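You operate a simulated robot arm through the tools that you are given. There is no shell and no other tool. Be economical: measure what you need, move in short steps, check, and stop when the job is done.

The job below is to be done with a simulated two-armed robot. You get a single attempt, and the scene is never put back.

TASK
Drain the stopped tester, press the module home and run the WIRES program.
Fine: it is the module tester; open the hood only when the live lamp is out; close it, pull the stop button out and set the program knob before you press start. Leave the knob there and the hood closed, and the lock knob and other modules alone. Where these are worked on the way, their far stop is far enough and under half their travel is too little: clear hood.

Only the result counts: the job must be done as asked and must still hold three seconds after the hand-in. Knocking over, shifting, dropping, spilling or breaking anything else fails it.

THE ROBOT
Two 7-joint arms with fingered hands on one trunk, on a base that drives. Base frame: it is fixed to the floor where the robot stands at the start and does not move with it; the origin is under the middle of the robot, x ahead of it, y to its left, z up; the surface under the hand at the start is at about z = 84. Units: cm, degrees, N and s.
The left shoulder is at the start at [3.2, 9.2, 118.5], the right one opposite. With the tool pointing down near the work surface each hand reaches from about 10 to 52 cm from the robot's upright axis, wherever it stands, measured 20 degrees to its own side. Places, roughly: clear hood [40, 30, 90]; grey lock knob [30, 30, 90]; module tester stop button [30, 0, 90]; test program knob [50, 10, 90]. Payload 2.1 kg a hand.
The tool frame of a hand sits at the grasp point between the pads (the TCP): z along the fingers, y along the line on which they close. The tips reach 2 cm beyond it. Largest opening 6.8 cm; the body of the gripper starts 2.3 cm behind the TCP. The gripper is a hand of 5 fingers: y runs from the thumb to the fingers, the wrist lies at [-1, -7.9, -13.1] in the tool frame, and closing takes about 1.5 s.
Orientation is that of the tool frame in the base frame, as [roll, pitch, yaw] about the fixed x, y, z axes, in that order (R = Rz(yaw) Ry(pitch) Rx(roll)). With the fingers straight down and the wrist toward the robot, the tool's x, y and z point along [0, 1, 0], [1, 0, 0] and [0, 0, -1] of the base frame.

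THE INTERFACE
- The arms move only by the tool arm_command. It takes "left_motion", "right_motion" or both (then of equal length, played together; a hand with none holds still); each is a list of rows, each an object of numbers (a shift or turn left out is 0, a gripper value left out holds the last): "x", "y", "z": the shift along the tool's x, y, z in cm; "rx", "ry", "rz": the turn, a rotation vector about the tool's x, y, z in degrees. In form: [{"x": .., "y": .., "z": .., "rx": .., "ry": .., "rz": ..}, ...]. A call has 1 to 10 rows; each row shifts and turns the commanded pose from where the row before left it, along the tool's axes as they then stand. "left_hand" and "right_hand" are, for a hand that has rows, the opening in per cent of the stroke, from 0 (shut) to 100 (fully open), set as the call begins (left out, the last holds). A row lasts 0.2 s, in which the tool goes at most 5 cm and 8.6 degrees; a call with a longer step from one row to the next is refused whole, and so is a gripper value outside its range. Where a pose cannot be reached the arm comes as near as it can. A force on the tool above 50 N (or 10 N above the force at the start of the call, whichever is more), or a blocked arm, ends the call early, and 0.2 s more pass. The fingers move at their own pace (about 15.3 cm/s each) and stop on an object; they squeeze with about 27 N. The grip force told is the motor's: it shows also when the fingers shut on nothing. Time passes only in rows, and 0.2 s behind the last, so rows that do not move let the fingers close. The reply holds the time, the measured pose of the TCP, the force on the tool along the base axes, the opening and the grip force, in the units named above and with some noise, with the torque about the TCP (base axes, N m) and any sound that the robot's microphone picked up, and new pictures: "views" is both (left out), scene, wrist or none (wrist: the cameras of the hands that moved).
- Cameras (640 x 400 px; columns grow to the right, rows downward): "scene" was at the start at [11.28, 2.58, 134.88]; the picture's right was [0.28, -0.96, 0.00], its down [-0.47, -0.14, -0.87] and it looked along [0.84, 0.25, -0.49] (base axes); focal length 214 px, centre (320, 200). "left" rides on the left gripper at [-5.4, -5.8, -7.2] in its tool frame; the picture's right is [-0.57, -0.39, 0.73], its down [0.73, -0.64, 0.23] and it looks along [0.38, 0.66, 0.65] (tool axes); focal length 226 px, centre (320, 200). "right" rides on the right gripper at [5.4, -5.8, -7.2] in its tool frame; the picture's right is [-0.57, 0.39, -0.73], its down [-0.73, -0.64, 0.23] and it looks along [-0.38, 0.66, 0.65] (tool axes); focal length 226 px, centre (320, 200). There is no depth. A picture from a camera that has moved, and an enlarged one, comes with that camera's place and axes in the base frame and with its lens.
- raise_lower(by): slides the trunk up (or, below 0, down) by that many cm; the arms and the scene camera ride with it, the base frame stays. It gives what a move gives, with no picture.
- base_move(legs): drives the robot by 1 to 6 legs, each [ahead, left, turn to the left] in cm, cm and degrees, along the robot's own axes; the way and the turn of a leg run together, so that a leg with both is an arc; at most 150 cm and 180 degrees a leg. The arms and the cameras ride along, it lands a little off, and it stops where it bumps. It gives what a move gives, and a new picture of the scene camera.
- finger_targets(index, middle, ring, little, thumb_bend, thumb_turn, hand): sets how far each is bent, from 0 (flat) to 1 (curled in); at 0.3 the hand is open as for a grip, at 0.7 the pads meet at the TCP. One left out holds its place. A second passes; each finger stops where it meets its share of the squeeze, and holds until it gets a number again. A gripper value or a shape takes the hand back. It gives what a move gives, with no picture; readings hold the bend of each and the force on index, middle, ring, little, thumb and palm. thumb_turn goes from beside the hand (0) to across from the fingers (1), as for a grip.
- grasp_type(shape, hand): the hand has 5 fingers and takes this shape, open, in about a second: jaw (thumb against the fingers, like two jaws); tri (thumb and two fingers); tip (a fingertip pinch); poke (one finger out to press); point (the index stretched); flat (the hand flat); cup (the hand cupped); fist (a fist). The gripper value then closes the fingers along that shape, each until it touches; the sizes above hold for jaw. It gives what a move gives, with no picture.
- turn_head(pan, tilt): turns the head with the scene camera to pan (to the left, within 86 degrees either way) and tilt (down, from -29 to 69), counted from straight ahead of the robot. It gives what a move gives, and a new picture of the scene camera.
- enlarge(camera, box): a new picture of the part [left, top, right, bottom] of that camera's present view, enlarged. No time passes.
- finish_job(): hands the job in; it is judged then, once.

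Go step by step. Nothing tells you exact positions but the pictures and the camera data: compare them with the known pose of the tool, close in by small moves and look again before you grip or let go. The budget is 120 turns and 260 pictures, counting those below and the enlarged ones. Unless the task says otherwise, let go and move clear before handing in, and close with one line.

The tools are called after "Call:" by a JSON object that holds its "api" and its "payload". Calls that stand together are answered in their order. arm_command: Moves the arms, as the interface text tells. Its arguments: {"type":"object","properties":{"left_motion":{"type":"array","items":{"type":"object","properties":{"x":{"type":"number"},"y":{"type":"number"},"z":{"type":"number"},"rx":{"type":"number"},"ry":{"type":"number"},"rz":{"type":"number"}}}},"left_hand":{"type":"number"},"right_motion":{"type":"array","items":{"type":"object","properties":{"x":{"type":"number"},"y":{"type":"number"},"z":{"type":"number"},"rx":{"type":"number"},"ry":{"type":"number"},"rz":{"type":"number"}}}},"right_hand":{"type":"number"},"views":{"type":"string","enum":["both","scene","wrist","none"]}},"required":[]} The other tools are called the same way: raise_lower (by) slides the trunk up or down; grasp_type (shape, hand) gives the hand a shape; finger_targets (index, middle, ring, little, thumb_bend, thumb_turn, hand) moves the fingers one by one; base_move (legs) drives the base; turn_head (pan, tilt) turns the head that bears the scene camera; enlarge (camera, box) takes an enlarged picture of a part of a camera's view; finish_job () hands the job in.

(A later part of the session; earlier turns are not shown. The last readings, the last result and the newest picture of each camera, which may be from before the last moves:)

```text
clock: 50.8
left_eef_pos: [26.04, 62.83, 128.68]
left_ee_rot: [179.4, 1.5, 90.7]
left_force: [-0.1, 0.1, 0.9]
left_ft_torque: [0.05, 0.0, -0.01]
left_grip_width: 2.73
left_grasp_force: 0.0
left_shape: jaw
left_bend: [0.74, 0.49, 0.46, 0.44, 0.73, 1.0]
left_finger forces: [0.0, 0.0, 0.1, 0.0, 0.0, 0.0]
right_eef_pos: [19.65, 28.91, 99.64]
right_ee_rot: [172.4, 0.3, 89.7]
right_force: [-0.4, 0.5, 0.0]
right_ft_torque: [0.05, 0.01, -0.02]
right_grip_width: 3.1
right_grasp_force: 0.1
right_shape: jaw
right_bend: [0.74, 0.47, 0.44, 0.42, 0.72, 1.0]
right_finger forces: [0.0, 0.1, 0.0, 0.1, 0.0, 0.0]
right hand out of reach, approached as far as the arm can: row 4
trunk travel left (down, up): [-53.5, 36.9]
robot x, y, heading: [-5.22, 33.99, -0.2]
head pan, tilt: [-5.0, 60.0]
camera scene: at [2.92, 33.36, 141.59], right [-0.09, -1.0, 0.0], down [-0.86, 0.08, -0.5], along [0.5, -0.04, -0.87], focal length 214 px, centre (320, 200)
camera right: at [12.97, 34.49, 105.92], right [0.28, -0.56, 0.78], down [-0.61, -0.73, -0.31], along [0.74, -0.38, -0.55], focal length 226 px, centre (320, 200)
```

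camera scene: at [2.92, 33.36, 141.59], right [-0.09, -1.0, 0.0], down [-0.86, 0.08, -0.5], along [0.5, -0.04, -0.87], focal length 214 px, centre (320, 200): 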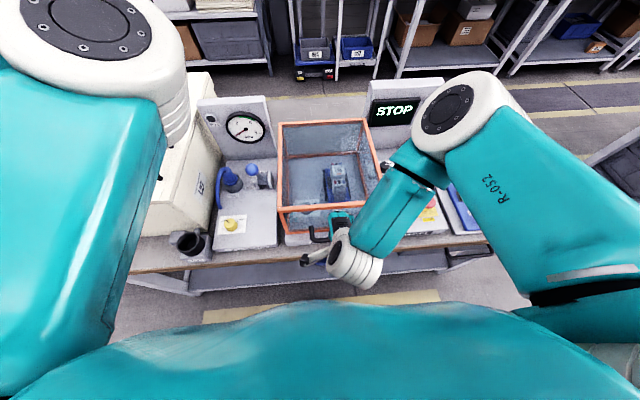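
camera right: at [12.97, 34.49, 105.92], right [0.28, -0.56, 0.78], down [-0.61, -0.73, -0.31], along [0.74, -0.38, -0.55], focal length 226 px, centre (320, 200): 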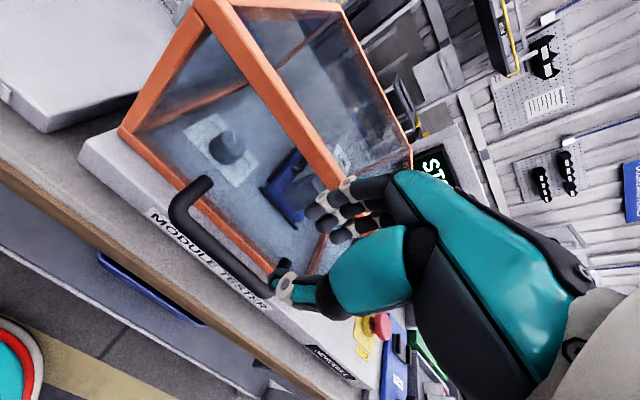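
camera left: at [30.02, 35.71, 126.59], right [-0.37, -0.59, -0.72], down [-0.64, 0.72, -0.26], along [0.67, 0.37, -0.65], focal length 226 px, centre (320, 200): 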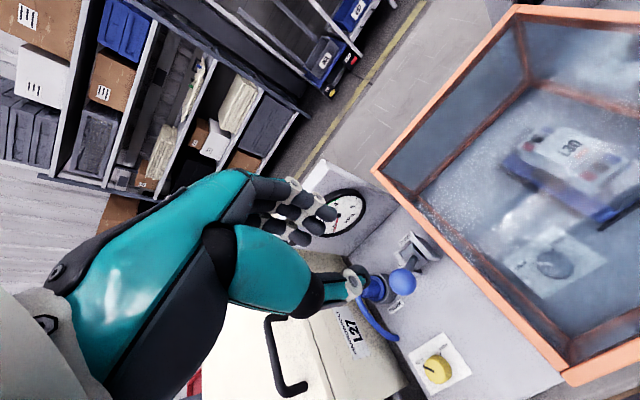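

Call:
{"api": "arm_command", "payload": {"right_motion": [{"x": -0.6, "y": 0.2, "z": 2.7}, {"z": 2.7}, {"z": 2.7}]}}

Call:
{"api": "enlarge", "payload": {"camera": "right", "box": [140, 120, 440, 360]}}

```text
clock: 51.6
left_eef_pos: [25.92, 62.82, 128.68]
left_ee_rot: [179.3, 1.4, 90.6]
left_force: [-0.1, 0.7, -0.2]
left_ft_torque: [-0.01, 0.04, -0.02]
left_grip_width: 2.7
left_grasp_force: 0.1
left_shape: jaw
left_bend: [0.74, 0.49, 0.46, 0.44, 0.73, 1.0]
left_finger forces: [0.0, 0.0, 0.0, 0.0, 0.0, 0.1]
right_eef_pos: [21.86, 31.98, 93.69]
right_ee_rot: [172.3, 0.3, 89.8]
right_force: [-1.5, 0.2, 1.3]
right_ft_torque: [0.01, -0.04, -0.02]
right_grip_width: 3.03
right_grasp_force: 0.1
right_shape: jaw
right_bend: [0.74, 0.48, 0.44, 0.42, 0.72, 1.0]
right_finger forces: [0.0, 2.4, 0.0, 0.0, 0.1, 0.0]
right hand out of reach, approached as far as the arm can: row 1, 2, 3
trunk travel left (down, up): [-53.5, 36.9]
robot x, y, heading: [-5.69, 33.86, 0.1]
head pan, tilt: [-5.0, 60.0]
camera scene: at [2.85, 33.35, 141.59], right [-0.09, -1.0, 0.0], down [-0.86, 0.08, -0.5], along [0.5, -0.04, -0.87], focal length 214 px, centre (320, 200)
camera right: at [15.05, 37.52, 99.93], right [0.28, -0.56, 0.78], down [-0.61, -0.73, -0.31], along [0.74, -0.38, -0.55], focal length 226 px, centre (320, 200)
```

scene: 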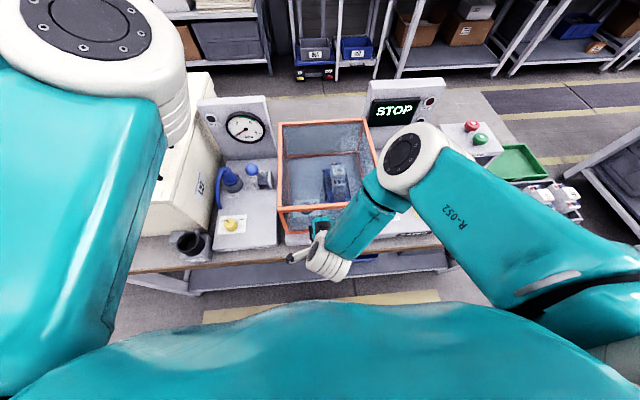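
right: 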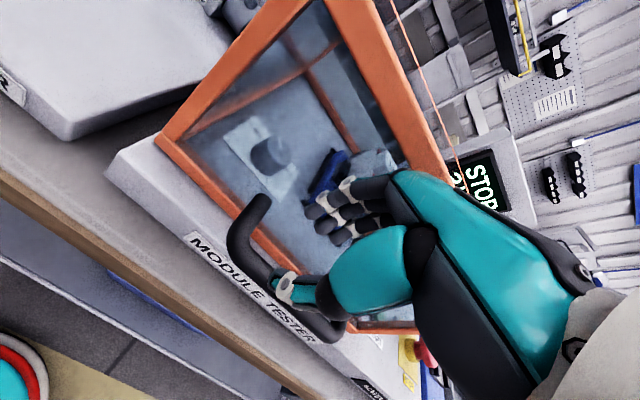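

```text
1.67 times, centred on (290, 240) of right
camera zoom: at [15.05, 37.52, 99.93], right [0.28, -0.56, 0.78], down [-0.61, -0.73, -0.31], along [0.74, -0.38, -0.55], focal length 377 px, centre (370, 133)
```

zoom: 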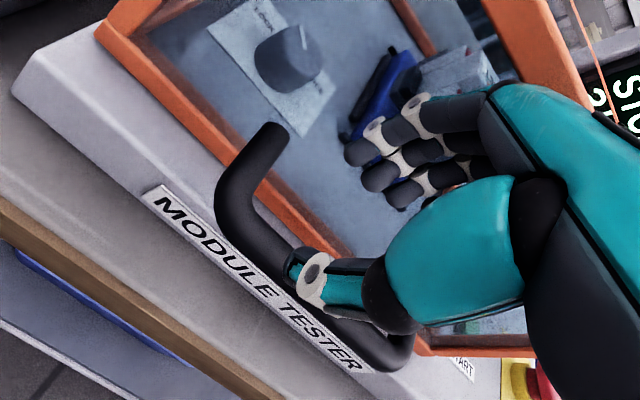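

The arm is at its minimum fold distance; raising the trunk 8 cm will give it room.

Call:
{"api": "raise_lower", "payload": {"by": 8}}

Call:
{"api": "arm_command", "payload": {"right_motion": [{"x": -1.8}, {"x": -1.8}, {"y": -1.2, "z": 2.5}, {"z": 2.5}, {"z": 2.5}]}}

Call:
{"api": "enlarge", "payload": {"camera": "right", "box": [140, 120, 440, 360]}}

```text
clock: 52.8
left_eef_pos: [26.01, 62.78, 136.72]
left_ee_rot: [179.4, 1.4, 90.6]
left_force: [-0.3, -0.1, -0.6]
left_ft_torque: [0.01, 0.0, 0.04]
left_grip_width: 2.74
left_grasp_force: 0.1
left_shape: jaw
left_bend: [0.74, 0.49, 0.46, 0.44, 0.73, 1.0]
left_finger forces: [0.1, 0.0, 0.1, 0.0, 0.0, 0.1]
right_eef_pos: [21.95, 31.88, 101.68]
right_ee_rot: [172.3, 0.4, 89.6]
right_force: [0.1, 0.1, 0.0]
right_ft_torque: [0.02, 0.01, -0.04]
right_grip_width: 3.07
right_grasp_force: 0.0
right_shape: jaw
right_bend: [0.74, 0.47, 0.44, 0.42, 0.72, 1.0]
right_finger forces: [0.0, 0.0, 0.1, 0.1, 0.1, 0.0]
trunk travel left (down, up): [-61.5, 28.9]
robot x, y, heading: [-5.71, 34.06, 0.0]
head pan, tilt: [-5.0, 60.0]
```

```text
clock: 53.9
left_eef_pos: [25.61, 62.78, 136.99]
left_ee_rot: [179.1, 1.4, 90.4]
left_force: [-0.1, 0.2, 0.7]
left_ft_torque: [0.0, 0.04, 0.01]
left_grip_width: 2.73
left_grasp_force: 0.0
left_shape: jaw
left_bend: [0.74, 0.49, 0.46, 0.44, 0.73, 1.0]
left_finger forces: [0.0, 0.0, 0.0, 0.1, 0.1, 0.0]
right_eef_pos: [23.04, 32.9, 99.55]
right_ee_rot: [171.2, 0.5, 89.4]
right_force: [-17.0, -5.4, 49.6]
right_ft_torque: [-0.54, -1.26, -0.29]
right_grip_width: 3.06
right_grasp_force: 0.2
right_shape: jaw
right_bend: [0.75, 0.43, 0.47, 0.42, 0.72, 1.0]
right_finger forces: [6.5, 42.1, 5.7, 0.1, 0.0, 0.0]
right hand out of reach, approached as far as the arm can: row 1, 2, 3, 4, 5
trunk travel left (down, up): [-61.5, 28.9]
robot x, y, heading: [-5.3, 33.96, -0.1]
head pan, tilt: [-5.0, 60.0]
stopped in row 5 (right hand): the force on the tool passed its limit at 80 N (the readings are from after the stop); the commanded pose is now the measured one
camera scene: at [2.02, 33.26, 149.69], right [-0.09, -1.0, 0.0], down [-0.86, 0.08, -0.5], along [0.5, -0.04, -0.86], focal length 214 px, centre (320, 200)
camera right: at [16.11, 38.4, 105.66], right [0.27, -0.56, 0.78], down [-0.61, -0.73, -0.32], along [0.75, -0.39, -0.53], focal length 226 px, centre (320, 200)
```

scene: 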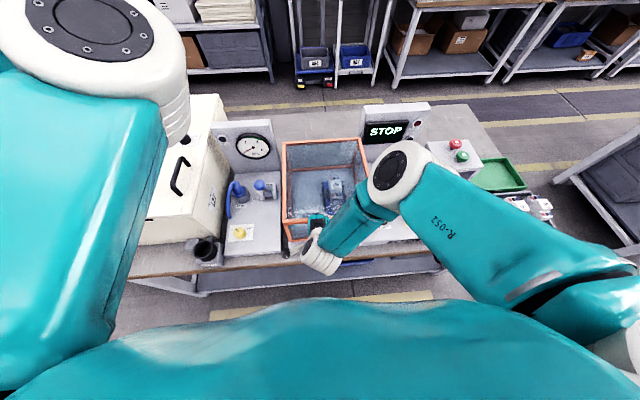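
right: 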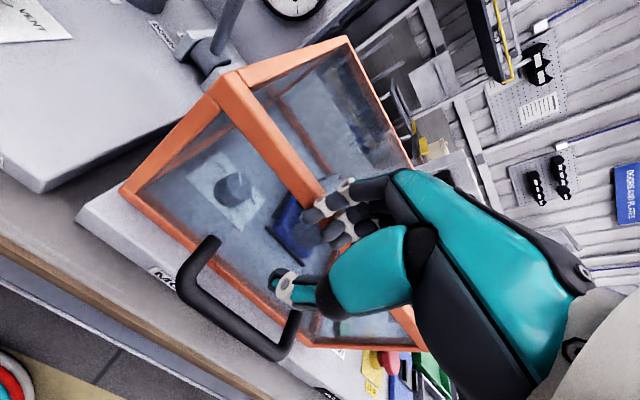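

```text
1.67 times, centred on (290, 240) of right
camera zoom: at [16.11, 38.4, 105.66], right [0.27, -0.56, 0.78], down [-0.61, -0.73, -0.32], along [0.75, -0.39, -0.53], focal length 377 px, centre (370, 133)
```

zoom: 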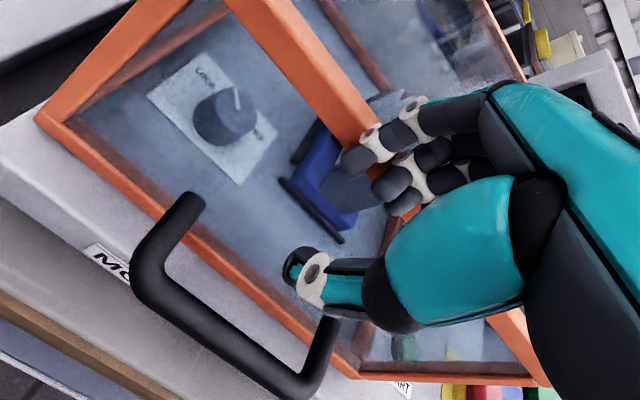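

The middle finger met the hood's top frame; I lift off at once, lower the trunk back, and remove the tilt.

Call:
{"api": "arm_command", "payload": {"right_motion": [{"z": -4}, {"z": -4, "y": -2}, {"z": -4, "y": -2, "rx": 7.6}], "views": "none"}}

Call:
{"api": "raise_lower", "payload": {"by": -8}}

Call:
{"api": "arm_command", "payload": {"right_motion": [{"x": -1.3}, {"x": -1.3}, {"x": -1.3}], "right_hand": 33}}

```text
clock: 54.6
left_eef_pos: [26.03, 62.65, 136.65]
left_ee_rot: [179.3, 1.4, 90.4]
left_force: [-0.5, -0.2, -0.6]
left_ft_torque: [0.01, -0.03, -0.02]
left_grip_width: 2.71
left_grasp_force: 0.1
left_shape: jaw
left_bend: [0.74, 0.49, 0.46, 0.44, 0.73, 1.0]
left_finger forces: [0.0, 0.0, 0.0, 0.1, 0.0, 0.0]
right_eef_pos: [17.49, 32.6, 110.45]
right_ee_rot: [179.3, 0.6, 89.4]
right_force: [0.4, -0.2, 0.1]
right_ft_torque: [0.01, 0.03, -0.02]
right_grip_width: 3.06
right_grasp_force: 0.1
right_shape: jaw
right_bend: [0.74, 0.47, 0.44, 0.42, 0.72, 1.0]
right_finger forces: [0.1, 0.0, 0.1, 0.0, 0.0, 0.0]
trunk travel left (down, up): [-61.5, 28.9]
robot x, y, heading: [-5.49, 34.22, -0.0]
head pan, tilt: [-5.0, 60.0]
```

```text
clock: 55.8
left_eef_pos: [26.0, 62.78, 128.59]
left_ee_rot: [179.3, 1.3, 90.4]
left_force: [-0.3, 0.1, 0.2]
left_ft_torque: [0.05, 0.01, 0.03]
left_grip_width: 2.75
left_grasp_force: 0.1
left_shape: jaw
left_bend: [0.74, 0.49, 0.46, 0.44, 0.73, 1.0]
left_finger forces: [0.0, 0.0, 0.0, 0.0, 0.0, 0.0]
right_eef_pos: [17.49, 33.03, 102.45]
right_ee_rot: [179.3, 0.6, 89.4]
right_force: [-0.6, -0.3, 0.3]
right_ft_torque: [-0.02, -0.04, 0.02]
right_grip_width: 3.07
right_grasp_force: 0.1
right_shape: jaw
right_bend: [0.74, 0.47, 0.44, 0.42, 0.72, 1.0]
right_finger forces: [0.1, 0.0, 0.0, 0.2, 0.1, 0.0]
trunk travel left (down, up): [-53.5, 36.9]
robot x, y, heading: [-5.26, 34.05, -0.2]
head pan, tilt: [-5.0, 60.0]
```

```text
clock: 56.6
left_eef_pos: [25.94, 62.89, 128.72]
left_ee_rot: [179.3, 1.4, 90.5]
left_force: [1.0, -0.7, 0.1]
left_ft_torque: [-0.01, -0.03, 0.04]
left_grip_width: 2.75
left_grasp_force: 0.1
left_shape: jaw
left_bend: [0.74, 0.49, 0.46, 0.44, 0.73, 1.0]
left_finger forces: [0.1, 0.1, 0.1, 0.1, 0.0, 0.1]
right_eef_pos: [17.31, 29.07, 102.32]
right_ee_rot: [179.4, 0.6, 89.5]
right_force: [0.0, 0.1, 0.1]
right_ft_torque: [-0.02, -0.02, 0.01]
right_grip_width: 2.26
right_grasp_force: 0.1
right_shape: jaw
right_bend: [0.74, 0.52, 0.5, 0.46, 0.74, 1.0]
right_finger forces: [0.0, 0.0, 0.0, 0.0, 0.0, 0.1]
trunk travel left (down, up): [-53.5, 36.9]
robot x, y, heading: [-5.08, 33.74, 0.2]
head pan, tilt: [-5.0, 60.0]
camera scene: at [2.91, 33.33, 141.59], right [-0.09, -1.0, 0.0], down [-0.86, 0.08, -0.5], along [0.5, -0.04, -0.87], focal length 214 px, centre (320, 200)
camera right: at [11.47, 34.68, 109.45], right [0.37, -0.56, 0.74], down [-0.64, -0.73, -0.23], along [0.67, -0.39, -0.63], focal length 226 px, centre (320, 200)
```

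scene: 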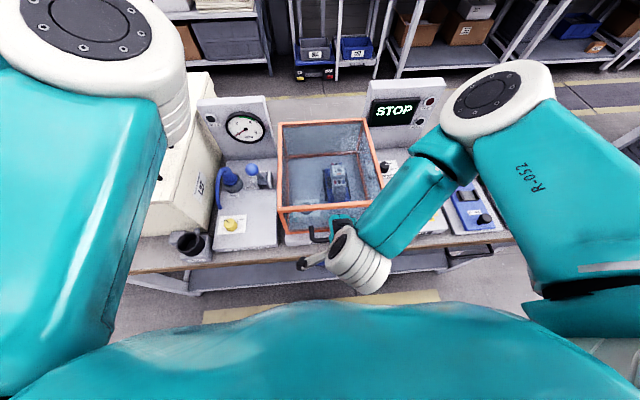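
right: 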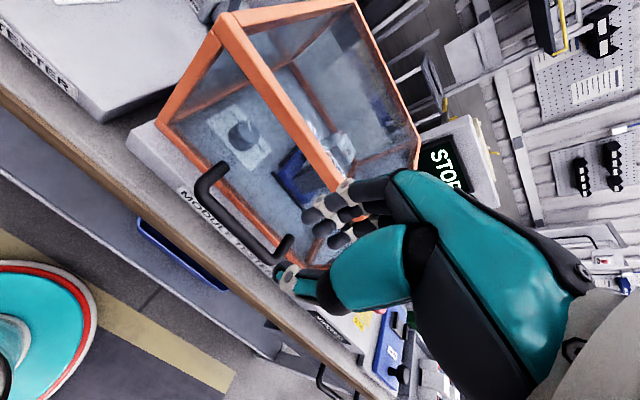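

Untilted works. Over the bar and down slowly with a narrower opening.

Call:
{"api": "arm_command", "payload": {"right_motion": [{"y": 1.8, "x": -0.4}, {"y": 1.8, "x": -0.4}, {"z": 1.5}, {"z": 1.5}, {"z": 1.5}, {"z": 1.5}]}}

Call:
{"api": "enlarge", "payload": {"camera": "right", "box": [140, 120, 440, 360]}}

```text
clock: 58.0
left_eef_pos: [26.08, 62.76, 128.69]
left_ee_rot: [179.4, 1.6, 90.5]
left_force: [0.5, -0.4, 0.5]
left_ft_torque: [0.01, 0.02, -0.01]
left_grip_width: 2.75
left_grasp_force: 0.0
left_shape: jaw
left_bend: [0.74, 0.49, 0.46, 0.44, 0.73, 1.0]
left_finger forces: [0.0, 0.0, 0.0, 0.1, 0.0, 0.0]
right_eef_pos: [21.03, 28.37, 96.4]
right_ee_rot: [179.3, 0.6, 89.5]
right_force: [0.1, -0.6, 0.0]
right_ft_torque: [-0.01, 0.01, -0.01]
right_grip_width: 2.26
right_grasp_force: 0.0
right_shape: jaw
right_bend: [0.74, 0.52, 0.5, 0.46, 0.74, 1.0]
right_finger forces: [0.0, 0.1, 0.0, 0.1, 0.1, 0.1]
trunk travel left (down, up): [-53.5, 36.9]
robot x, y, heading: [-5.3, 34.15, -0.2]
head pan, tilt: [-5.0, 60.0]
camera scene: at [2.93, 33.37, 141.59], right [-0.09, -1.0, 0.0], down [-0.86, 0.08, -0.5], along [0.5, -0.04, -0.87], focal length 214 px, centre (320, 200)
camera right: at [15.16, 33.89, 103.6], right [0.37, -0.56, 0.74], down [-0.64, -0.73, -0.23], along [0.67, -0.39, -0.63], focal length 226 px, centre (320, 200)
```

scene: 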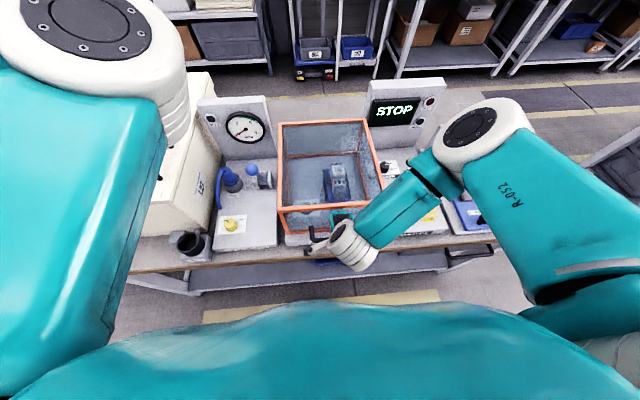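
right: 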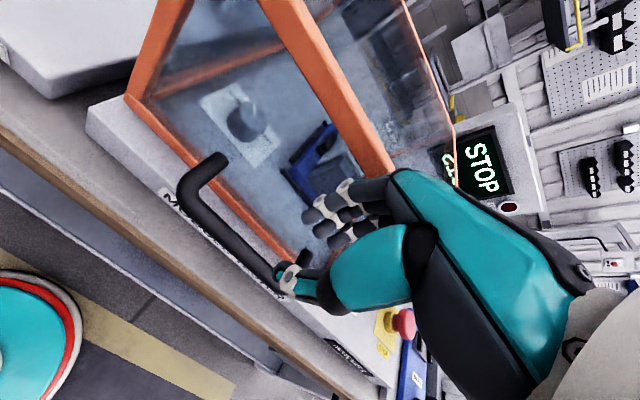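

```text
1.67 times, centred on (290, 240) of right
camera zoom: at [15.16, 33.89, 103.6], right [0.37, -0.56, 0.74], down [-0.64, -0.73, -0.23], along [0.67, -0.39, -0.63], focal length 377 px, centre (370, 133)
```

zoom: 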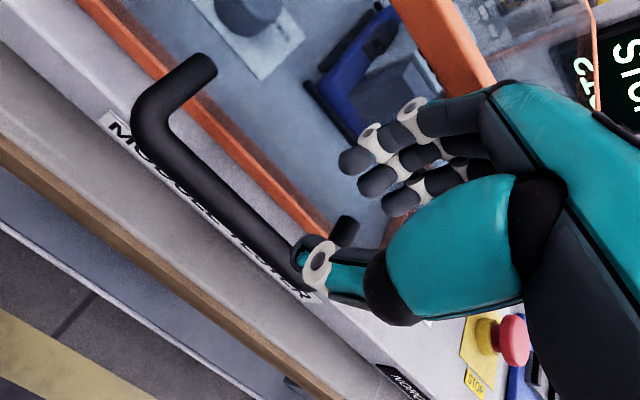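

Call:
{"api": "arm_command", "payload": {"right_motion": [{"y": 0.4}, {"z": 1.2}, {"z": 1.2}, {"z": 1.2}], "views": "none"}}

Call:
{"api": "enlarge", "payload": {"camera": "right", "box": [140, 120, 440, 360]}}

```text
clock: 59.0
left_eef_pos: [26.02, 62.83, 128.67]
left_ee_rot: [179.3, 1.5, 90.5]
left_force: [0.6, 0.1, -0.3]
left_ft_torque: [0.02, -0.03, -0.01]
left_grip_width: 2.73
left_grasp_force: 0.1
left_shape: jaw
left_bend: [0.74, 0.49, 0.46, 0.44, 0.73, 1.0]
left_finger forces: [0.0, 0.1, 0.1, 0.0, 0.0, 0.0]
right_eef_pos: [21.55, 28.64, 93.1]
right_ee_rot: [179.6, 0.7, 89.3]
right_force: [-0.3, 0.0, -0.4]
right_ft_torque: [-0.03, 0.02, 0.02]
right_grip_width: 2.23
right_grasp_force: 0.1
right_shape: jaw
right_bend: [0.74, 0.52, 0.5, 0.46, 0.74, 1.0]
right_finger forces: [0.0, 0.0, 0.0, 0.1, 0.1, 0.0]
right hand out of reach, approached as far as the arm can: row 4
trunk travel left (down, up): [-53.5, 36.9]
robot x, y, heading: [-5.58, 33.49, 0.0]
head pan, tilt: [-5.0, 60.0]
```

```text
1.67 times, centred on (290, 240) of right
camera zoom: at [15.84, 34.31, 100.12], right [0.37, -0.56, 0.74], down [-0.65, -0.73, -0.23], along [0.66, -0.39, -0.63], focal length 377 px, centre (370, 133)
```

zoom: 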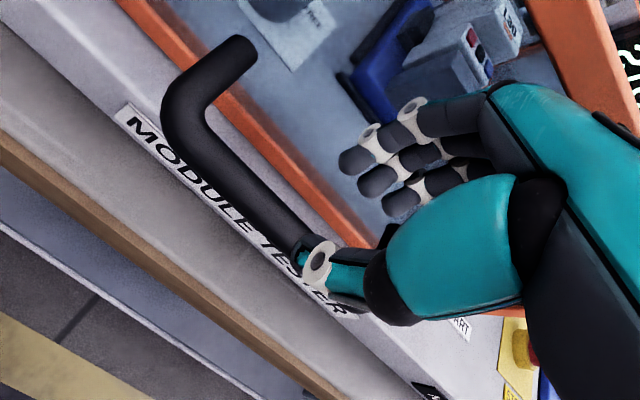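

The arm limit again, but lowering the trunk carries the hand straight down. Shift 0.4 forward and lower 5 cm.

Call:
{"api": "arm_command", "payload": {"right_motion": [{"y": 0.4}], "views": "none"}}

Call:
{"api": "raise_lower", "payload": {"by": -4}}

Call:
{"api": "enlarge", "payload": {"camera": "right", "box": [140, 120, 440, 360]}}

```text
clock: 59.4
left_eef_pos: [26.0, 62.92, 128.73]
left_ee_rot: [179.3, 1.5, 90.4]
left_force: [0.2, -1.3, 0.2]
left_ft_torque: [0.04, -0.01, 0.03]
left_grip_width: 2.74
left_grasp_force: 0.2
left_shape: jaw
left_bend: [0.74, 0.49, 0.46, 0.44, 0.73, 1.0]
left_finger forces: [0.0, 0.0, 0.1, 0.0, 0.1, 0.1]
right_eef_pos: [21.91, 28.78, 93.02]
right_ee_rot: [179.4, 0.6, 89.4]
right_force: [-4.8, 0.2, 2.0]
right_ft_torque: [-0.06, -0.14, -0.03]
right_grip_width: 2.16
right_grasp_force: 0.0
right_shape: jaw
right_bend: [0.74, 0.56, 0.5, 0.46, 0.74, 1.0]
right_finger forces: [0.1, 5.4, 0.0, 0.1, 0.1, 0.0]
trunk travel left (down, up): [-53.5, 36.9]
robot x, y, heading: [-5.37, 33.97, -0.0]
head pan, tilt: [-5.0, 60.0]
```

```text
clock: 60.2
left_eef_pos: [26.0, 62.79, 124.49]
left_ee_rot: [179.3, 1.5, 90.5]
left_force: [1.6, 0.4, 0.3]
left_ft_torque: [0.01, -0.02, 0.0]
left_grip_width: 2.71
left_grasp_force: 0.0
left_shape: jaw
left_bend: [0.74, 0.49, 0.46, 0.44, 0.73, 1.0]
left_finger forces: [0.0, 0.0, 0.0, 0.0, 0.0, 0.1]
right_eef_pos: [22.12, 28.59, 89.11]
right_ee_rot: [179.3, 0.6, 89.5]
right_force: [-4.7, 0.0, -2.3]
right_ft_torque: [0.03, 0.03, -0.06]
right_grip_width: 2.13
right_grasp_force: 0.1
right_shape: jaw
right_bend: [0.74, 0.58, 0.5, 0.46, 0.74, 1.0]
right_finger forces: [0.0, 5.0, 0.0, 0.1, 0.0, 0.0]
trunk travel left (down, up): [-49.5, 40.9]
robot x, y, heading: [-5.56, 34.06, 0.0]
head pan, tilt: [-5.0, 60.0]
```

```text
1.67 times, centred on (290, 240) of right
camera zoom: at [16.2, 34.21, 96.31], right [0.37, -0.56, 0.74], down [-0.65, -0.73, -0.23], along [0.67, -0.39, -0.63], focal length 377 px, centre (370, 133)
```

zoom: 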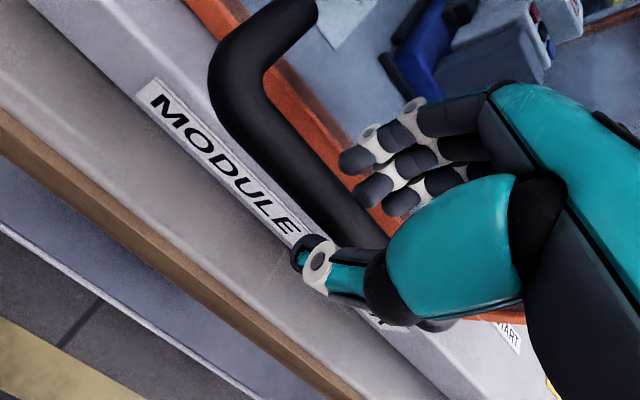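

The bar is between thumb and fingers. Lower 1 cm more and close.

Call:
{"api": "raise_lower", "payload": {"by": -1.2}}

Call:
{"api": "arm_command", "payload": {"right_motion": [{}, {}, {}, {}, {}, {}, {}, {}], "right_hand": 0, "views": "wrist"}}

```text
clock: 60.9
left_eef_pos: [26.01, 62.8, 123.48]
left_ee_rot: [179.4, 1.5, 90.5]
left_force: [0.3, 0.5, 0.6]
left_ft_torque: [0.01, 0.01, -0.01]
left_grip_width: 2.73
left_grasp_force: 0.0
left_shape: jaw
left_bend: [0.74, 0.49, 0.46, 0.44, 0.73, 1.0]
left_finger forces: [0.0, 0.0, 0.0, 0.0, 0.0, 0.1]
right_eef_pos: [22.04, 28.65, 87.89]
right_ee_rot: [179.4, 0.7, 89.4]
right_force: [-5.3, 0.4, -1.5]
right_ft_torque: [0.01, 0.02, -0.07]
right_grip_width: 2.1
right_grasp_force: 0.0
right_shape: jaw
right_bend: [0.74, 0.58, 0.5, 0.46, 0.74, 1.0]
right_finger forces: [0.1, 5.3, 0.0, 0.1, 0.1, 0.0]
trunk travel left (down, up): [-48.3, 42.1]
robot x, y, heading: [-5.34, 33.95, -0.0]
head pan, tilt: [-5.0, 60.0]
```

```text
clock: 62.6
left_eef_pos: [25.8, 62.82, 123.57]
left_ee_rot: [179.2, 1.6, 90.4]
left_force: [1.3, -0.1, 0.6]
left_ft_torque: [-0.03, 0.0, -0.03]
left_grip_width: 2.73
left_grasp_force: 0.1
left_shape: jaw
left_bend: [0.74, 0.49, 0.46, 0.44, 0.73, 1.0]
left_finger forces: [0.0, 0.1, 0.0, 0.0, 0.1, 0.0]
right_eef_pos: [22.05, 28.69, 88.15]
right_ee_rot: [179.5, 0.7, 89.4]
right_force: [-11.5, 4.5, -1.4]
right_ft_torque: [0.03, -0.04, -0.07]
right_grip_width: 0.92
right_grasp_force: 26.5
right_shape: jaw
right_bend: [0.7, 0.75, 0.7, 0.7, 0.81, 1.0]
right_finger forces: [5.3, 0.0, 0.0, 0.8, 16.1, 0.0]
trunk travel left (down, up): [-48.3, 42.1]
robot x, y, heading: [-5.26, 33.85, -0.2]
head pan, tilt: [-5.0, 60.0]
camera right: at [16.14, 34.27, 95.14], right [0.37, -0.56, 0.74], down [-0.65, -0.73, -0.23], along [0.67, -0.39, -0.63], focal length 226 px, centre (320, 200)
```

right: 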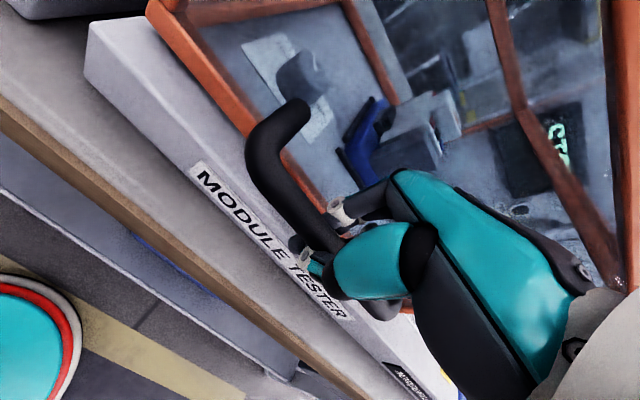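

Bar gripped (0.9 cm). Test lift of 3 cm with the trunk.

Call:
{"api": "raise_lower", "payload": {"by": 3}}

Call:
{"api": "enlarge", "payload": {"camera": "scene", "box": [220, 80, 460, 280]}}

```text
clock: 63.4
left_eef_pos: [26.09, 62.88, 126.36]
left_ee_rot: [179.3, 1.5, 90.5]
left_force: [-0.1, -0.6, -0.8]
left_ft_torque: [0.0, 0.0, -0.01]
left_grip_width: 2.73
left_grasp_force: 0.1
left_shape: jaw
left_bend: [0.74, 0.49, 0.46, 0.44, 0.73, 1.0]
left_finger forces: [0.0, 0.0, 0.1, 0.0, 0.0, 0.1]
right_eef_pos: [22.27, 28.54, 91.0]
right_ee_rot: [179.3, 0.7, 89.3]
right_force: [4.3, 2.8, -2.0]
right_ft_torque: [0.03, 0.07, -0.01]
right_grip_width: 0.81
right_grasp_force: 26.6
right_shape: jaw
right_bend: [0.7, 0.75, 0.7, 0.7, 0.82, 1.0]
right_finger forces: [11.7, 0.0, 0.0, 2.6, 8.4, 0.1]
trunk travel left (down, up): [-51.3, 39.1]
robot x, y, heading: [-5.49, 33.73, 0.1]
head pan, tilt: [-5.0, 60.0]
```

```text
2.00 times, centred on (340, 180) of scene
camera zoom: at [3.16, 33.38, 139.38], right [-0.09, -1.0, 0.0], down [-0.86, 0.08, -0.5], along [0.5, -0.04, -0.87], focal length 429 px, centre (280, 240)
```

zoom: 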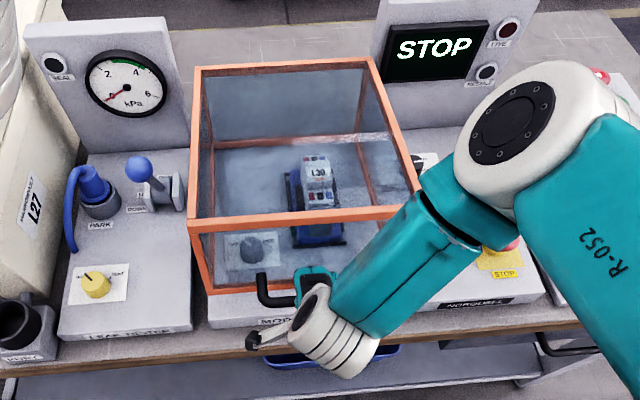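

The hood lifts easily. Follow the arc about the far-edge hinge.

Call:
{"api": "arm_command", "payload": {"right_motion": [{"y": 0.49, "z": -2.01}, {"y": 0.63, "z": -1.97}, {"y": 0.77, "z": -1.92}, {"y": 0.9, "z": -1.87}]}}

```text
clock: 64.4
left_eef_pos: [26.19, 62.79, 126.44]
left_ee_rot: [179.4, 1.4, 90.5]
left_force: [-0.6, 0.2, -0.1]
left_ft_torque: [0.02, -0.01, -0.01]
left_grip_width: 2.75
left_grasp_force: 0.0
left_shape: jaw
left_bend: [0.74, 0.49, 0.46, 0.44, 0.73, 1.0]
left_finger forces: [0.1, 0.0, 0.0, 0.0, 0.0, 0.0]
right_eef_pos: [24.88, 28.71, 98.55]
right_ee_rot: [179.5, 0.7, 89.4]
right_force: [7.5, 1.2, -5.5]
right_ft_torque: [0.01, 0.09, 0.0]
right_grip_width: 0.71
right_grasp_force: 27.3
right_shape: jaw
right_bend: [0.7, 0.75, 0.7, 0.7, 0.82, 1.0]
right_finger forces: [13.8, 0.1, 0.0, 2.8, 5.8, 0.0]
trunk travel left (down, up): [-51.3, 39.1]
robot x, y, heading: [-5.28, 34.16, 0.0]
head pan, tilt: [-5.0, 60.0]
camera scene: at [3.23, 33.37, 139.37], right [-0.09, -1.0, 0.0], down [-0.86, 0.08, -0.5], along [0.5, -0.04, -0.87], focal length 214 px, centre (320, 200)
camera right: at [19.07, 34.21, 105.7], right [0.37, -0.56, 0.74], down [-0.65, -0.73, -0.23], along [0.67, -0.39, -0.64], focal length 226 px, centre (320, 200)
```

scene: 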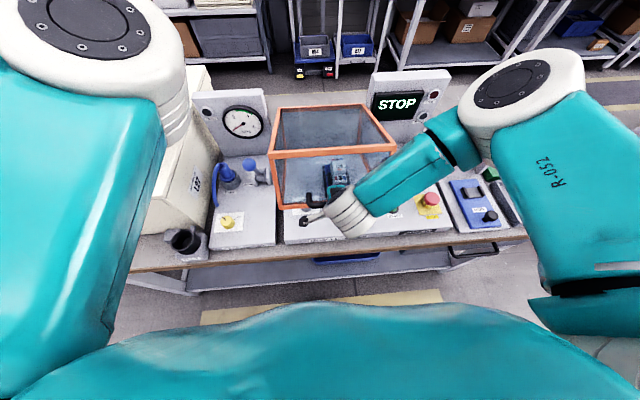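
right: 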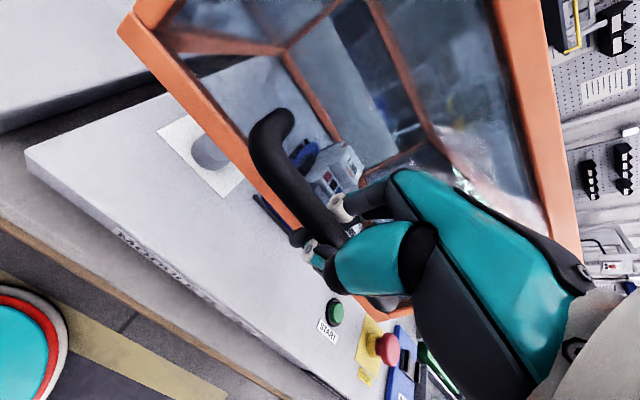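

Works well. Continue the arc.

Call:
{"api": "arm_command", "payload": {"right_motion": [{"y": 1.2, "z": -1.81}, {"y": 1.23, "z": -1.74}, {"y": 1.3, "z": -1.65}, {"y": 1.4, "z": -1.56}, {"y": 1.48, "z": -1.46}, {"y": 1.56, "z": -1.36}]}}

```text
clock: 65.8
left_eef_pos: [26.18, 62.85, 126.45]
left_ee_rot: [179.3, 1.4, 90.6]
left_force: [0.4, -0.4, 0.2]
left_ft_torque: [0.03, -0.01, -0.01]
left_grip_width: 2.73
left_grasp_force: 0.0
left_shape: jaw
left_bend: [0.74, 0.49, 0.46, 0.44, 0.73, 1.0]
left_finger forces: [0.1, 0.0, 0.0, 0.1, 0.0, 0.0]
right_eef_pos: [33.12, 28.76, 108.47]
right_ee_rot: [179.4, 0.6, 89.3]
right_force: [2.4, -1.2, -2.6]
right_ft_torque: [-0.01, 0.07, -0.03]
right_grip_width: 0.74
right_grasp_force: 26.9
right_shape: jaw
right_bend: [0.71, 0.75, 0.7, 0.7, 0.82, 1.0]
right_finger forces: [8.5, 0.0, 0.0, 1.2, 5.3, 0.1]
trunk travel left (down, up): [-51.3, 39.1]
robot x, y, heading: [-4.97, 34.09, -0.0]
head pan, tilt: [-5.0, 60.0]
camera scene: at [3.12, 33.31, 139.38], right [-0.09, -1.0, 0.0], down [-0.86, 0.08, -0.5], along [0.5, -0.04, -0.87], focal length 214 px, centre (320, 200)
camera right: at [27.23, 34.31, 115.46], right [0.37, -0.56, 0.74], down [-0.65, -0.73, -0.23], along [0.67, -0.39, -0.64], focal length 226 px, centre (320, 200)
```

scene: 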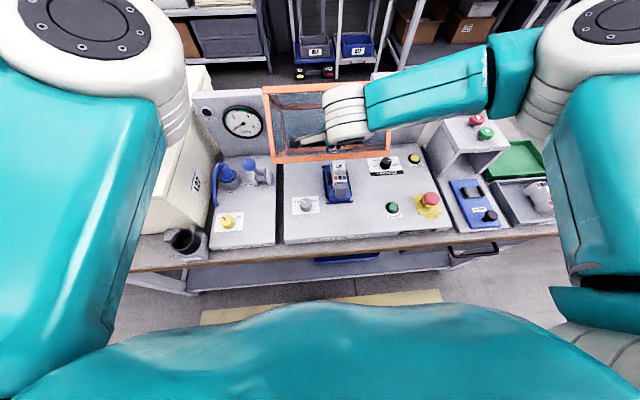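
right: 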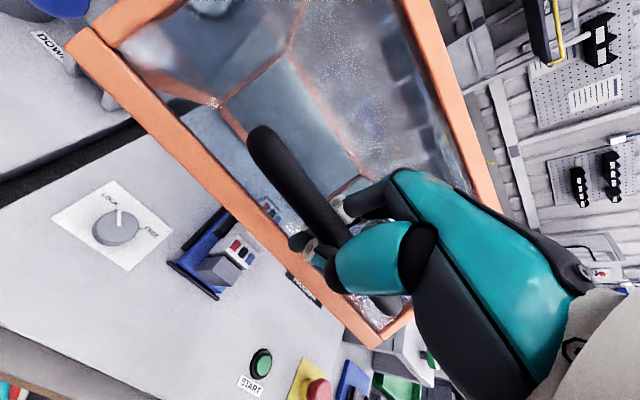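

Call:
{"api": "arm_command", "payload": {"right_motion": [{"y": 1.7, "z": -1.2}, {"y": 1.78, "z": -1.08}, {"y": 1.83, "z": -0.96}, {"y": 1.9, "z": -0.83}, {"y": 1.95, "z": -0.69}]}}

```text
clock: 67.0
left_eef_pos: [25.99, 62.74, 126.53]
left_ee_rot: [179.3, 1.4, 90.5]
left_force: [0.4, 0.2, -0.4]
left_ft_torque: [0.02, 0.01, 0.02]
left_grip_width: 2.73
left_grasp_force: 0.1
left_shape: jaw
left_bend: [0.74, 0.49, 0.46, 0.44, 0.73, 1.0]
left_finger forces: [0.0, 0.0, 0.0, 0.0, 0.1, 0.0]
right_eef_pos: [41.97, 28.88, 113.35]
right_ee_rot: [179.4, 0.6, 89.4]
right_force: [2.0, -0.4, -1.6]
right_ft_torque: [-0.03, 0.05, 0.03]
right_grip_width: 0.76
right_grasp_force: 26.5
right_shape: jaw
right_bend: [0.71, 0.75, 0.7, 0.7, 0.82, 1.0]
right_finger forces: [5.7, 0.0, 0.1, 0.8, 3.0, 0.1]
trunk travel left (down, up): [-51.3, 39.1]
robot x, y, heading: [-5.46, 33.74, 0.2]
head pan, tilt: [-5.0, 60.0]
camera scene: at [3.1, 33.32, 139.38], right [-0.09, -1.0, 0.0], down [-0.86, 0.08, -0.5], along [0.5, -0.04, -0.87], focal length 214 px, centre (320, 200)
camera right: at [36.16, 34.33, 120.47], right [0.37, -0.56, 0.74], down [-0.65, -0.73, -0.23], along [0.67, -0.39, -0.64], focal length 226 px, centre (320, 200)
```

scene: 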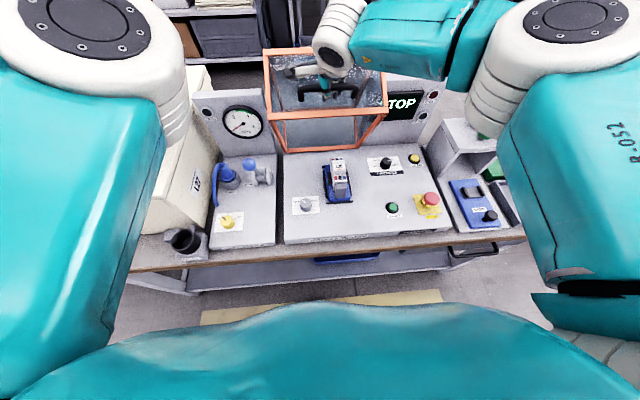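
right: 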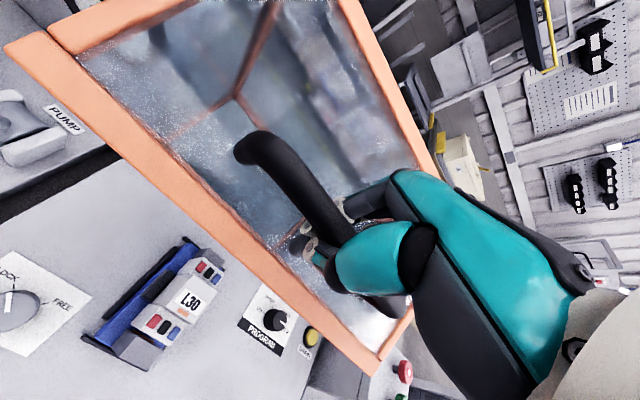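

Call:
{"api": "arm_command", "payload": {"right_motion": [{"y": 1.98, "z": -0.53}, {"y": 2.0, "z": -0.39}, {"y": 2.0, "z": -0.25}]}}

```text
clock: 67.8
left_eef_pos: [25.98, 62.77, 126.49]
left_ee_rot: [179.4, 1.4, 90.5]
left_force: [0.2, -0.1, -0.1]
left_ft_torque: [-0.02, 0.0, -0.03]
left_grip_width: 2.72
left_grasp_force: 0.1
left_shape: jaw
left_bend: [0.74, 0.49, 0.46, 0.44, 0.73, 1.0]
left_finger forces: [0.0, 0.1, 0.0, 0.1, 0.0, 0.1]
right_eef_pos: [46.5, 28.83, 114.48]
right_ee_rot: [179.3, 0.7, 89.5]
right_force: [0.1, 1.0, -1.1]
right_ft_torque: [-0.03, -0.01, -0.02]
right_grip_width: 0.69
right_grasp_force: 26.8
right_shape: jaw
right_bend: [0.71, 0.75, 0.7, 0.7, 0.82, 1.0]
right_finger forces: [0.8, 0.0, 0.1, 0.1, 0.9, 0.1]
right hand out of reach, approached as far as the arm can: row 3
trunk travel left (down, up): [-51.3, 39.1]
robot x, y, heading: [-5.32, 34.18, 0.3]
head pan, tilt: [-5.0, 60.0]
camera scene: at [3.08, 33.32, 139.38], right [-0.09, -1.0, 0.0], down [-0.86, 0.08, -0.5], along [0.5, -0.04, -0.87], focal length 214 px, centre (320, 200)
camera right: at [40.64, 34.36, 121.52], right [0.37, -0.56, 0.74], down [-0.64, -0.73, -0.23], along [0.67, -0.39, -0.63], focal length 226 px, centre (320, 200)
```

scene: 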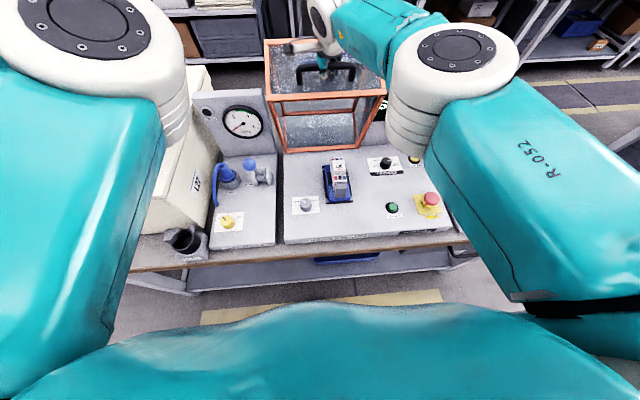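
right: 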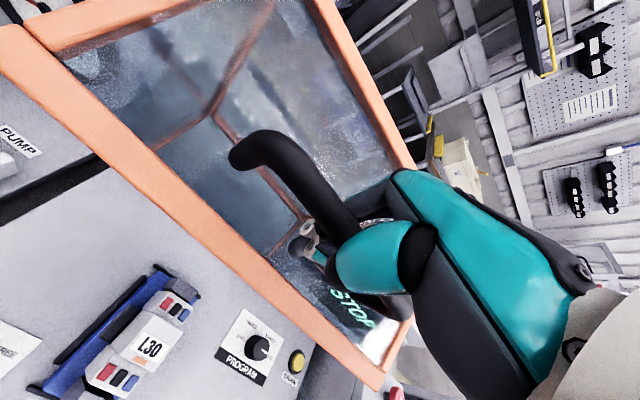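

Open about 76°. I'll drive the base 4 cm ahead to take the hood further (the arc is nearly horizontal here).

Call:
{"api": "base_move", "payload": {"legs": [[4, 0, 0]]}}

```text
clock: 68.7
left_eef_pos: [30.4, 62.81, 126.47]
left_ee_rot: [179.4, 1.4, 90.4]
left_force: [-0.3, -0.5, -0.4]
left_ft_torque: [0.03, 0.02, -0.01]
left_grip_width: 2.72
left_grasp_force: 0.1
left_shape: jaw
left_bend: [0.74, 0.49, 0.46, 0.44, 0.73, 1.0]
left_finger forces: [0.1, 0.1, 0.0, 0.0, 0.0, 0.0]
right_eef_pos: [50.86, 28.66, 114.42]
right_ee_rot: [179.3, 0.8, 89.4]
right_force: [1.7, -0.2, 0.2]
right_ft_torque: [0.01, 0.02, -0.01]
right_grip_width: 0.6
right_grasp_force: 26.5
right_shape: jaw
right_bend: [0.71, 0.75, 0.7, 0.7, 0.85, 1.0]
right_finger forces: [1.0, 0.1, 0.0, 0.2, 0.0, 0.0]
trunk travel left (down, up): [-51.3, 39.1]
robot x, y, heading: [-1.45, 33.8, -0.1]
head pan, tilt: [-5.0, 60.0]
camera scene: at [7.34, 33.35, 139.37], right [-0.09, -1.0, 0.0], down [-0.86, 0.08, -0.5], along [0.5, -0.04, -0.87], focal length 214 px, centre (320, 200)
```

scene: 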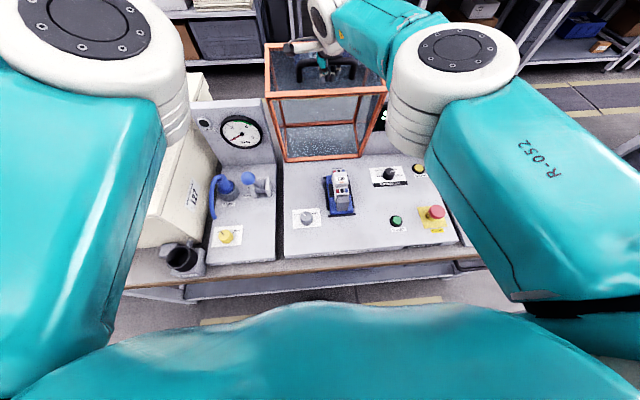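

Hood about upright. Open the fingers gently and look whether it stays.

Call:
{"api": "arm_command", "payload": {"right_motion": [{}, {}, {}, {}], "right_hand": 40}}

```text
clock: 69.7
left_eef_pos: [30.16, 62.8, 126.55]
left_ee_rot: [179.3, 1.5, 90.5]
left_force: [-0.1, 0.5, -0.2]
left_ft_torque: [0.0, 0.0, -0.01]
left_grip_width: 2.74
left_grasp_force: 0.1
left_shape: jaw
left_bend: [0.74, 0.49, 0.46, 0.44, 0.73, 1.0]
left_finger forces: [0.0, 0.0, 0.0, 0.1, 0.1, 0.1]
right_eef_pos: [50.73, 28.79, 114.54]
right_ee_rot: [179.2, 0.7, 89.3]
right_force: [-0.5, -0.7, 12.3]
right_ft_torque: [0.0, -0.04, 0.08]
right_grip_width: 2.53
right_grasp_force: 0.0
right_shape: jaw
right_bend: [0.76, 0.52, 0.46, 0.43, 0.73, 1.0]
right_finger forces: [8.0, 4.1, 1.4, 2.4, 0.1, 0.0]
trunk travel left (down, up): [-51.3, 39.1]
robot x, y, heading: [-0.81, 33.84, -0.2]
head pan, tilt: [-5.0, 60.0]
camera scene: at [7.13, 33.35, 139.4], right [-0.09, -1.0, 0.0], down [-0.86, 0.08, -0.5], along [0.5, -0.04, -0.87], focal length 214 px, centre (320, 200)
camera right: at [44.74, 34.32, 121.61], right [0.37, -0.56, 0.74], down [-0.64, -0.73, -0.23], along [0.67, -0.39, -0.63], focal length 226 px, centre (320, 200)
```

scene: 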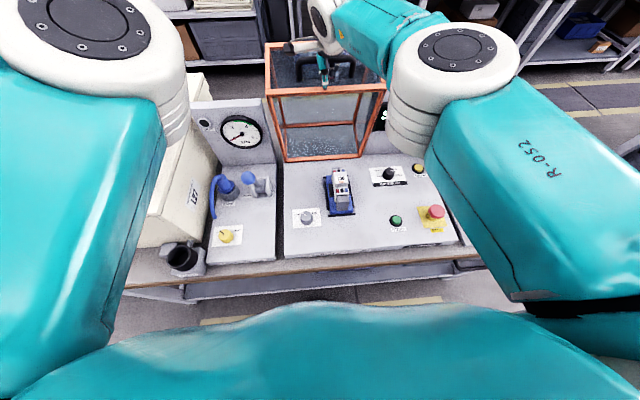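
right: 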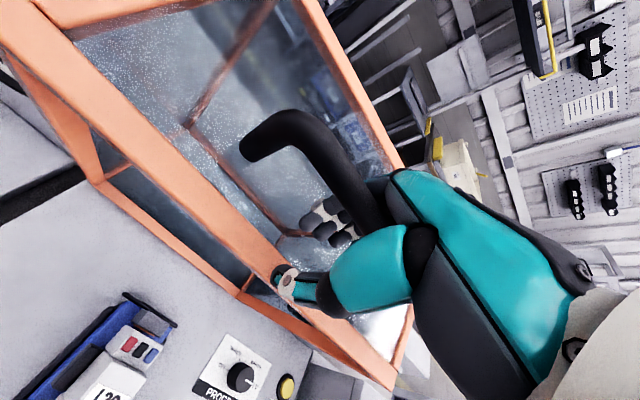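

It stays. Lift the hand straight up off the handle.

Call:
{"api": "arm_command", "payload": {"right_motion": [{"z": -2}, {"z": -2}, {"z": -2}, {"y": -3}, {"y": -3}]}}

```text
clock: 70.9
left_eef_pos: [30.31, 62.78, 126.45]
left_ee_rot: [179.3, 1.4, 90.5]
left_force: [-1.1, 1.2, 0.1]
left_ft_torque: [0.01, 0.01, -0.01]
left_grip_width: 2.72
left_grasp_force: 0.0
left_shape: jaw
left_bend: [0.74, 0.49, 0.46, 0.44, 0.73, 1.0]
left_finger forces: [0.1, 0.0, 0.0, 0.0, 0.1, 0.0]
right_eef_pos: [50.31, 29.37, 121.87]
right_ee_rot: [178.0, 0.7, 89.5]
right_force: [-0.2, 0.0, 0.1]
right_ft_torque: [-0.01, 0.0, 0.01]
right_grip_width: 2.7
right_grasp_force: 0.1
right_shape: jaw
right_bend: [0.74, 0.49, 0.46, 0.44, 0.73, 1.0]
right_finger forces: [0.0, 0.0, 0.1, 0.0, 0.0, 0.0]
right hand out of reach, approached as far as the arm can: row 4, 5
trunk travel left (down, up): [-51.3, 39.1]
robot x, y, heading: [-1.28, 33.78, 0.2]
head pan, tilt: [-5.0, 60.0]
camera scene: at [7.26, 33.26, 139.38], right [-0.09, -1.0, 0.0], down [-0.86, 0.08, -0.5], along [0.5, -0.04, -0.87], focal length 214 px, centre (320, 200)
camera right: at [44.3, 34.85, 128.84], right [0.36, -0.56, 0.75], down [-0.64, -0.73, -0.24], along [0.68, -0.39, -0.62], focal length 226 px, centre (320, 200)
```

scene: 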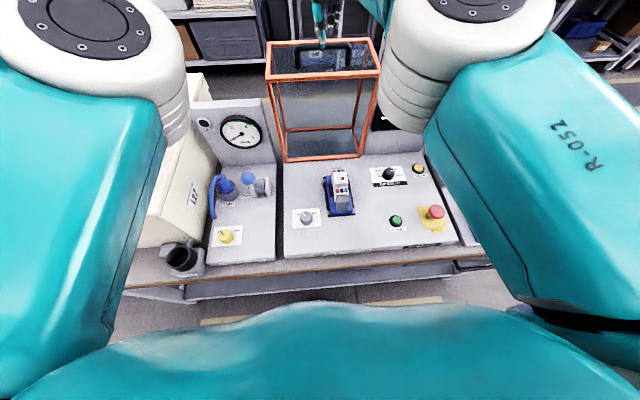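
right: 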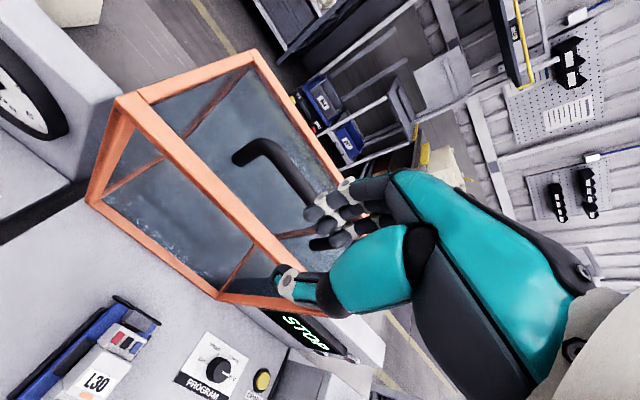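

The hood stays open. Now inspect the module.

Call:
{"api": "enlarge", "payload": {"camera": "scene", "box": [280, 150, 380, 230]}}

Call:
{"api": "enlarge", "payload": {"camera": "right", "box": [0, 250, 200, 400]}}

Call:
{"api": "base_move", "payload": {"legs": [[-8, 0, 0]]}}

```text
5.00 times, centred on (330, 190) of scene
camera zoom: at [7.26, 33.26, 139.38], right [-0.09, -1.0, 0.0], down [-0.86, 0.08, -0.5], along [0.5, -0.04, -0.87], focal length 1072 px, centre (270, 250)
```

zoom: 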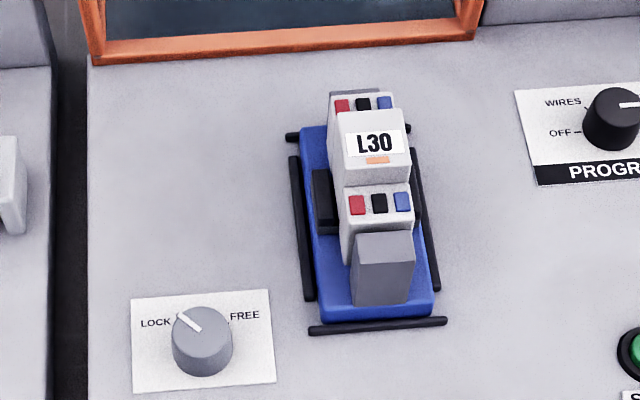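

```text
2.67 times, centred on (100, 325) of right
camera zoom: at [44.3, 34.85, 128.84], right [0.36, -0.56, 0.75], down [-0.64, -0.73, -0.24], along [0.68, -0.39, -0.62], focal length 603 px, centre (907, -133)
```

zoom: 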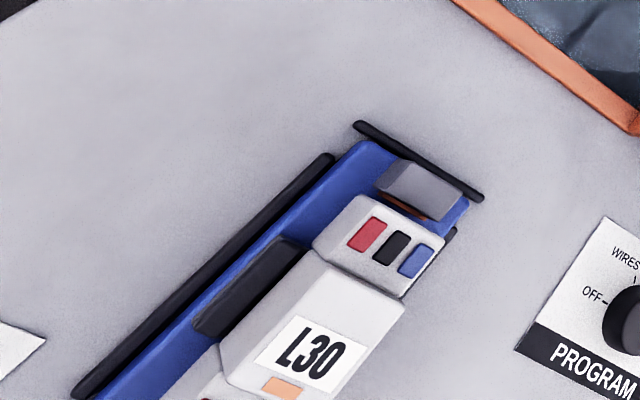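

```text
clock: 72.0
left_eef_pos: [22.17, 62.86, 126.49]
left_ee_rot: [179.3, 1.4, 90.6]
left_force: [0.8, 0.1, -0.3]
left_ft_torque: [0.01, -0.01, -0.02]
left_grip_width: 2.75
left_grasp_force: 0.0
left_shape: jaw
left_bend: [0.74, 0.49, 0.46, 0.44, 0.73, 1.0]
left_finger forces: [0.0, 0.1, 0.1, 0.0, 0.0, 0.0]
right_eef_pos: [42.36, 29.34, 121.96]
right_ee_rot: [178.0, 0.9, 89.5]
right_force: [0.1, -0.3, 0.3]
right_ft_torque: [0.0, 0.0, 0.0]
right_grip_width: 2.74
right_grasp_force: 0.0
right_shape: jaw
right_bend: [0.74, 0.49, 0.46, 0.44, 0.73, 1.0]
right_finger forces: [0.0, 0.1, 0.0, 0.0, 0.1, 0.0]
trunk travel left (down, up): [-51.3, 39.1]
robot x, y, heading: [-9.36, 33.63, -0.2]
head pan, tilt: [-5.0, 60.0]
camera scene: at [-0.84, 33.35, 139.39], right [-0.09, -1.0, 0.0], down [-0.86, 0.07, -0.5], along [0.5, -0.04, -0.87], focal length 214 px, centre (320, 200)
```

scene: 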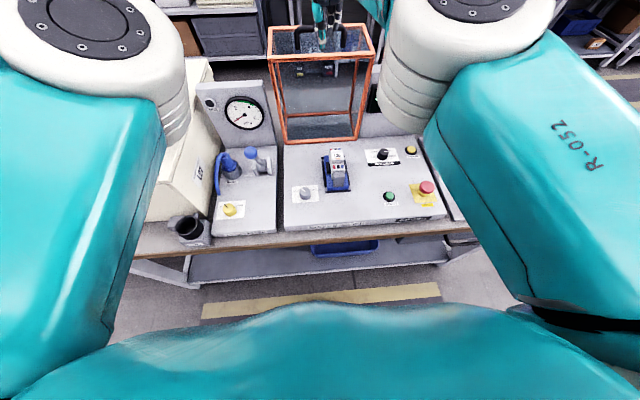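

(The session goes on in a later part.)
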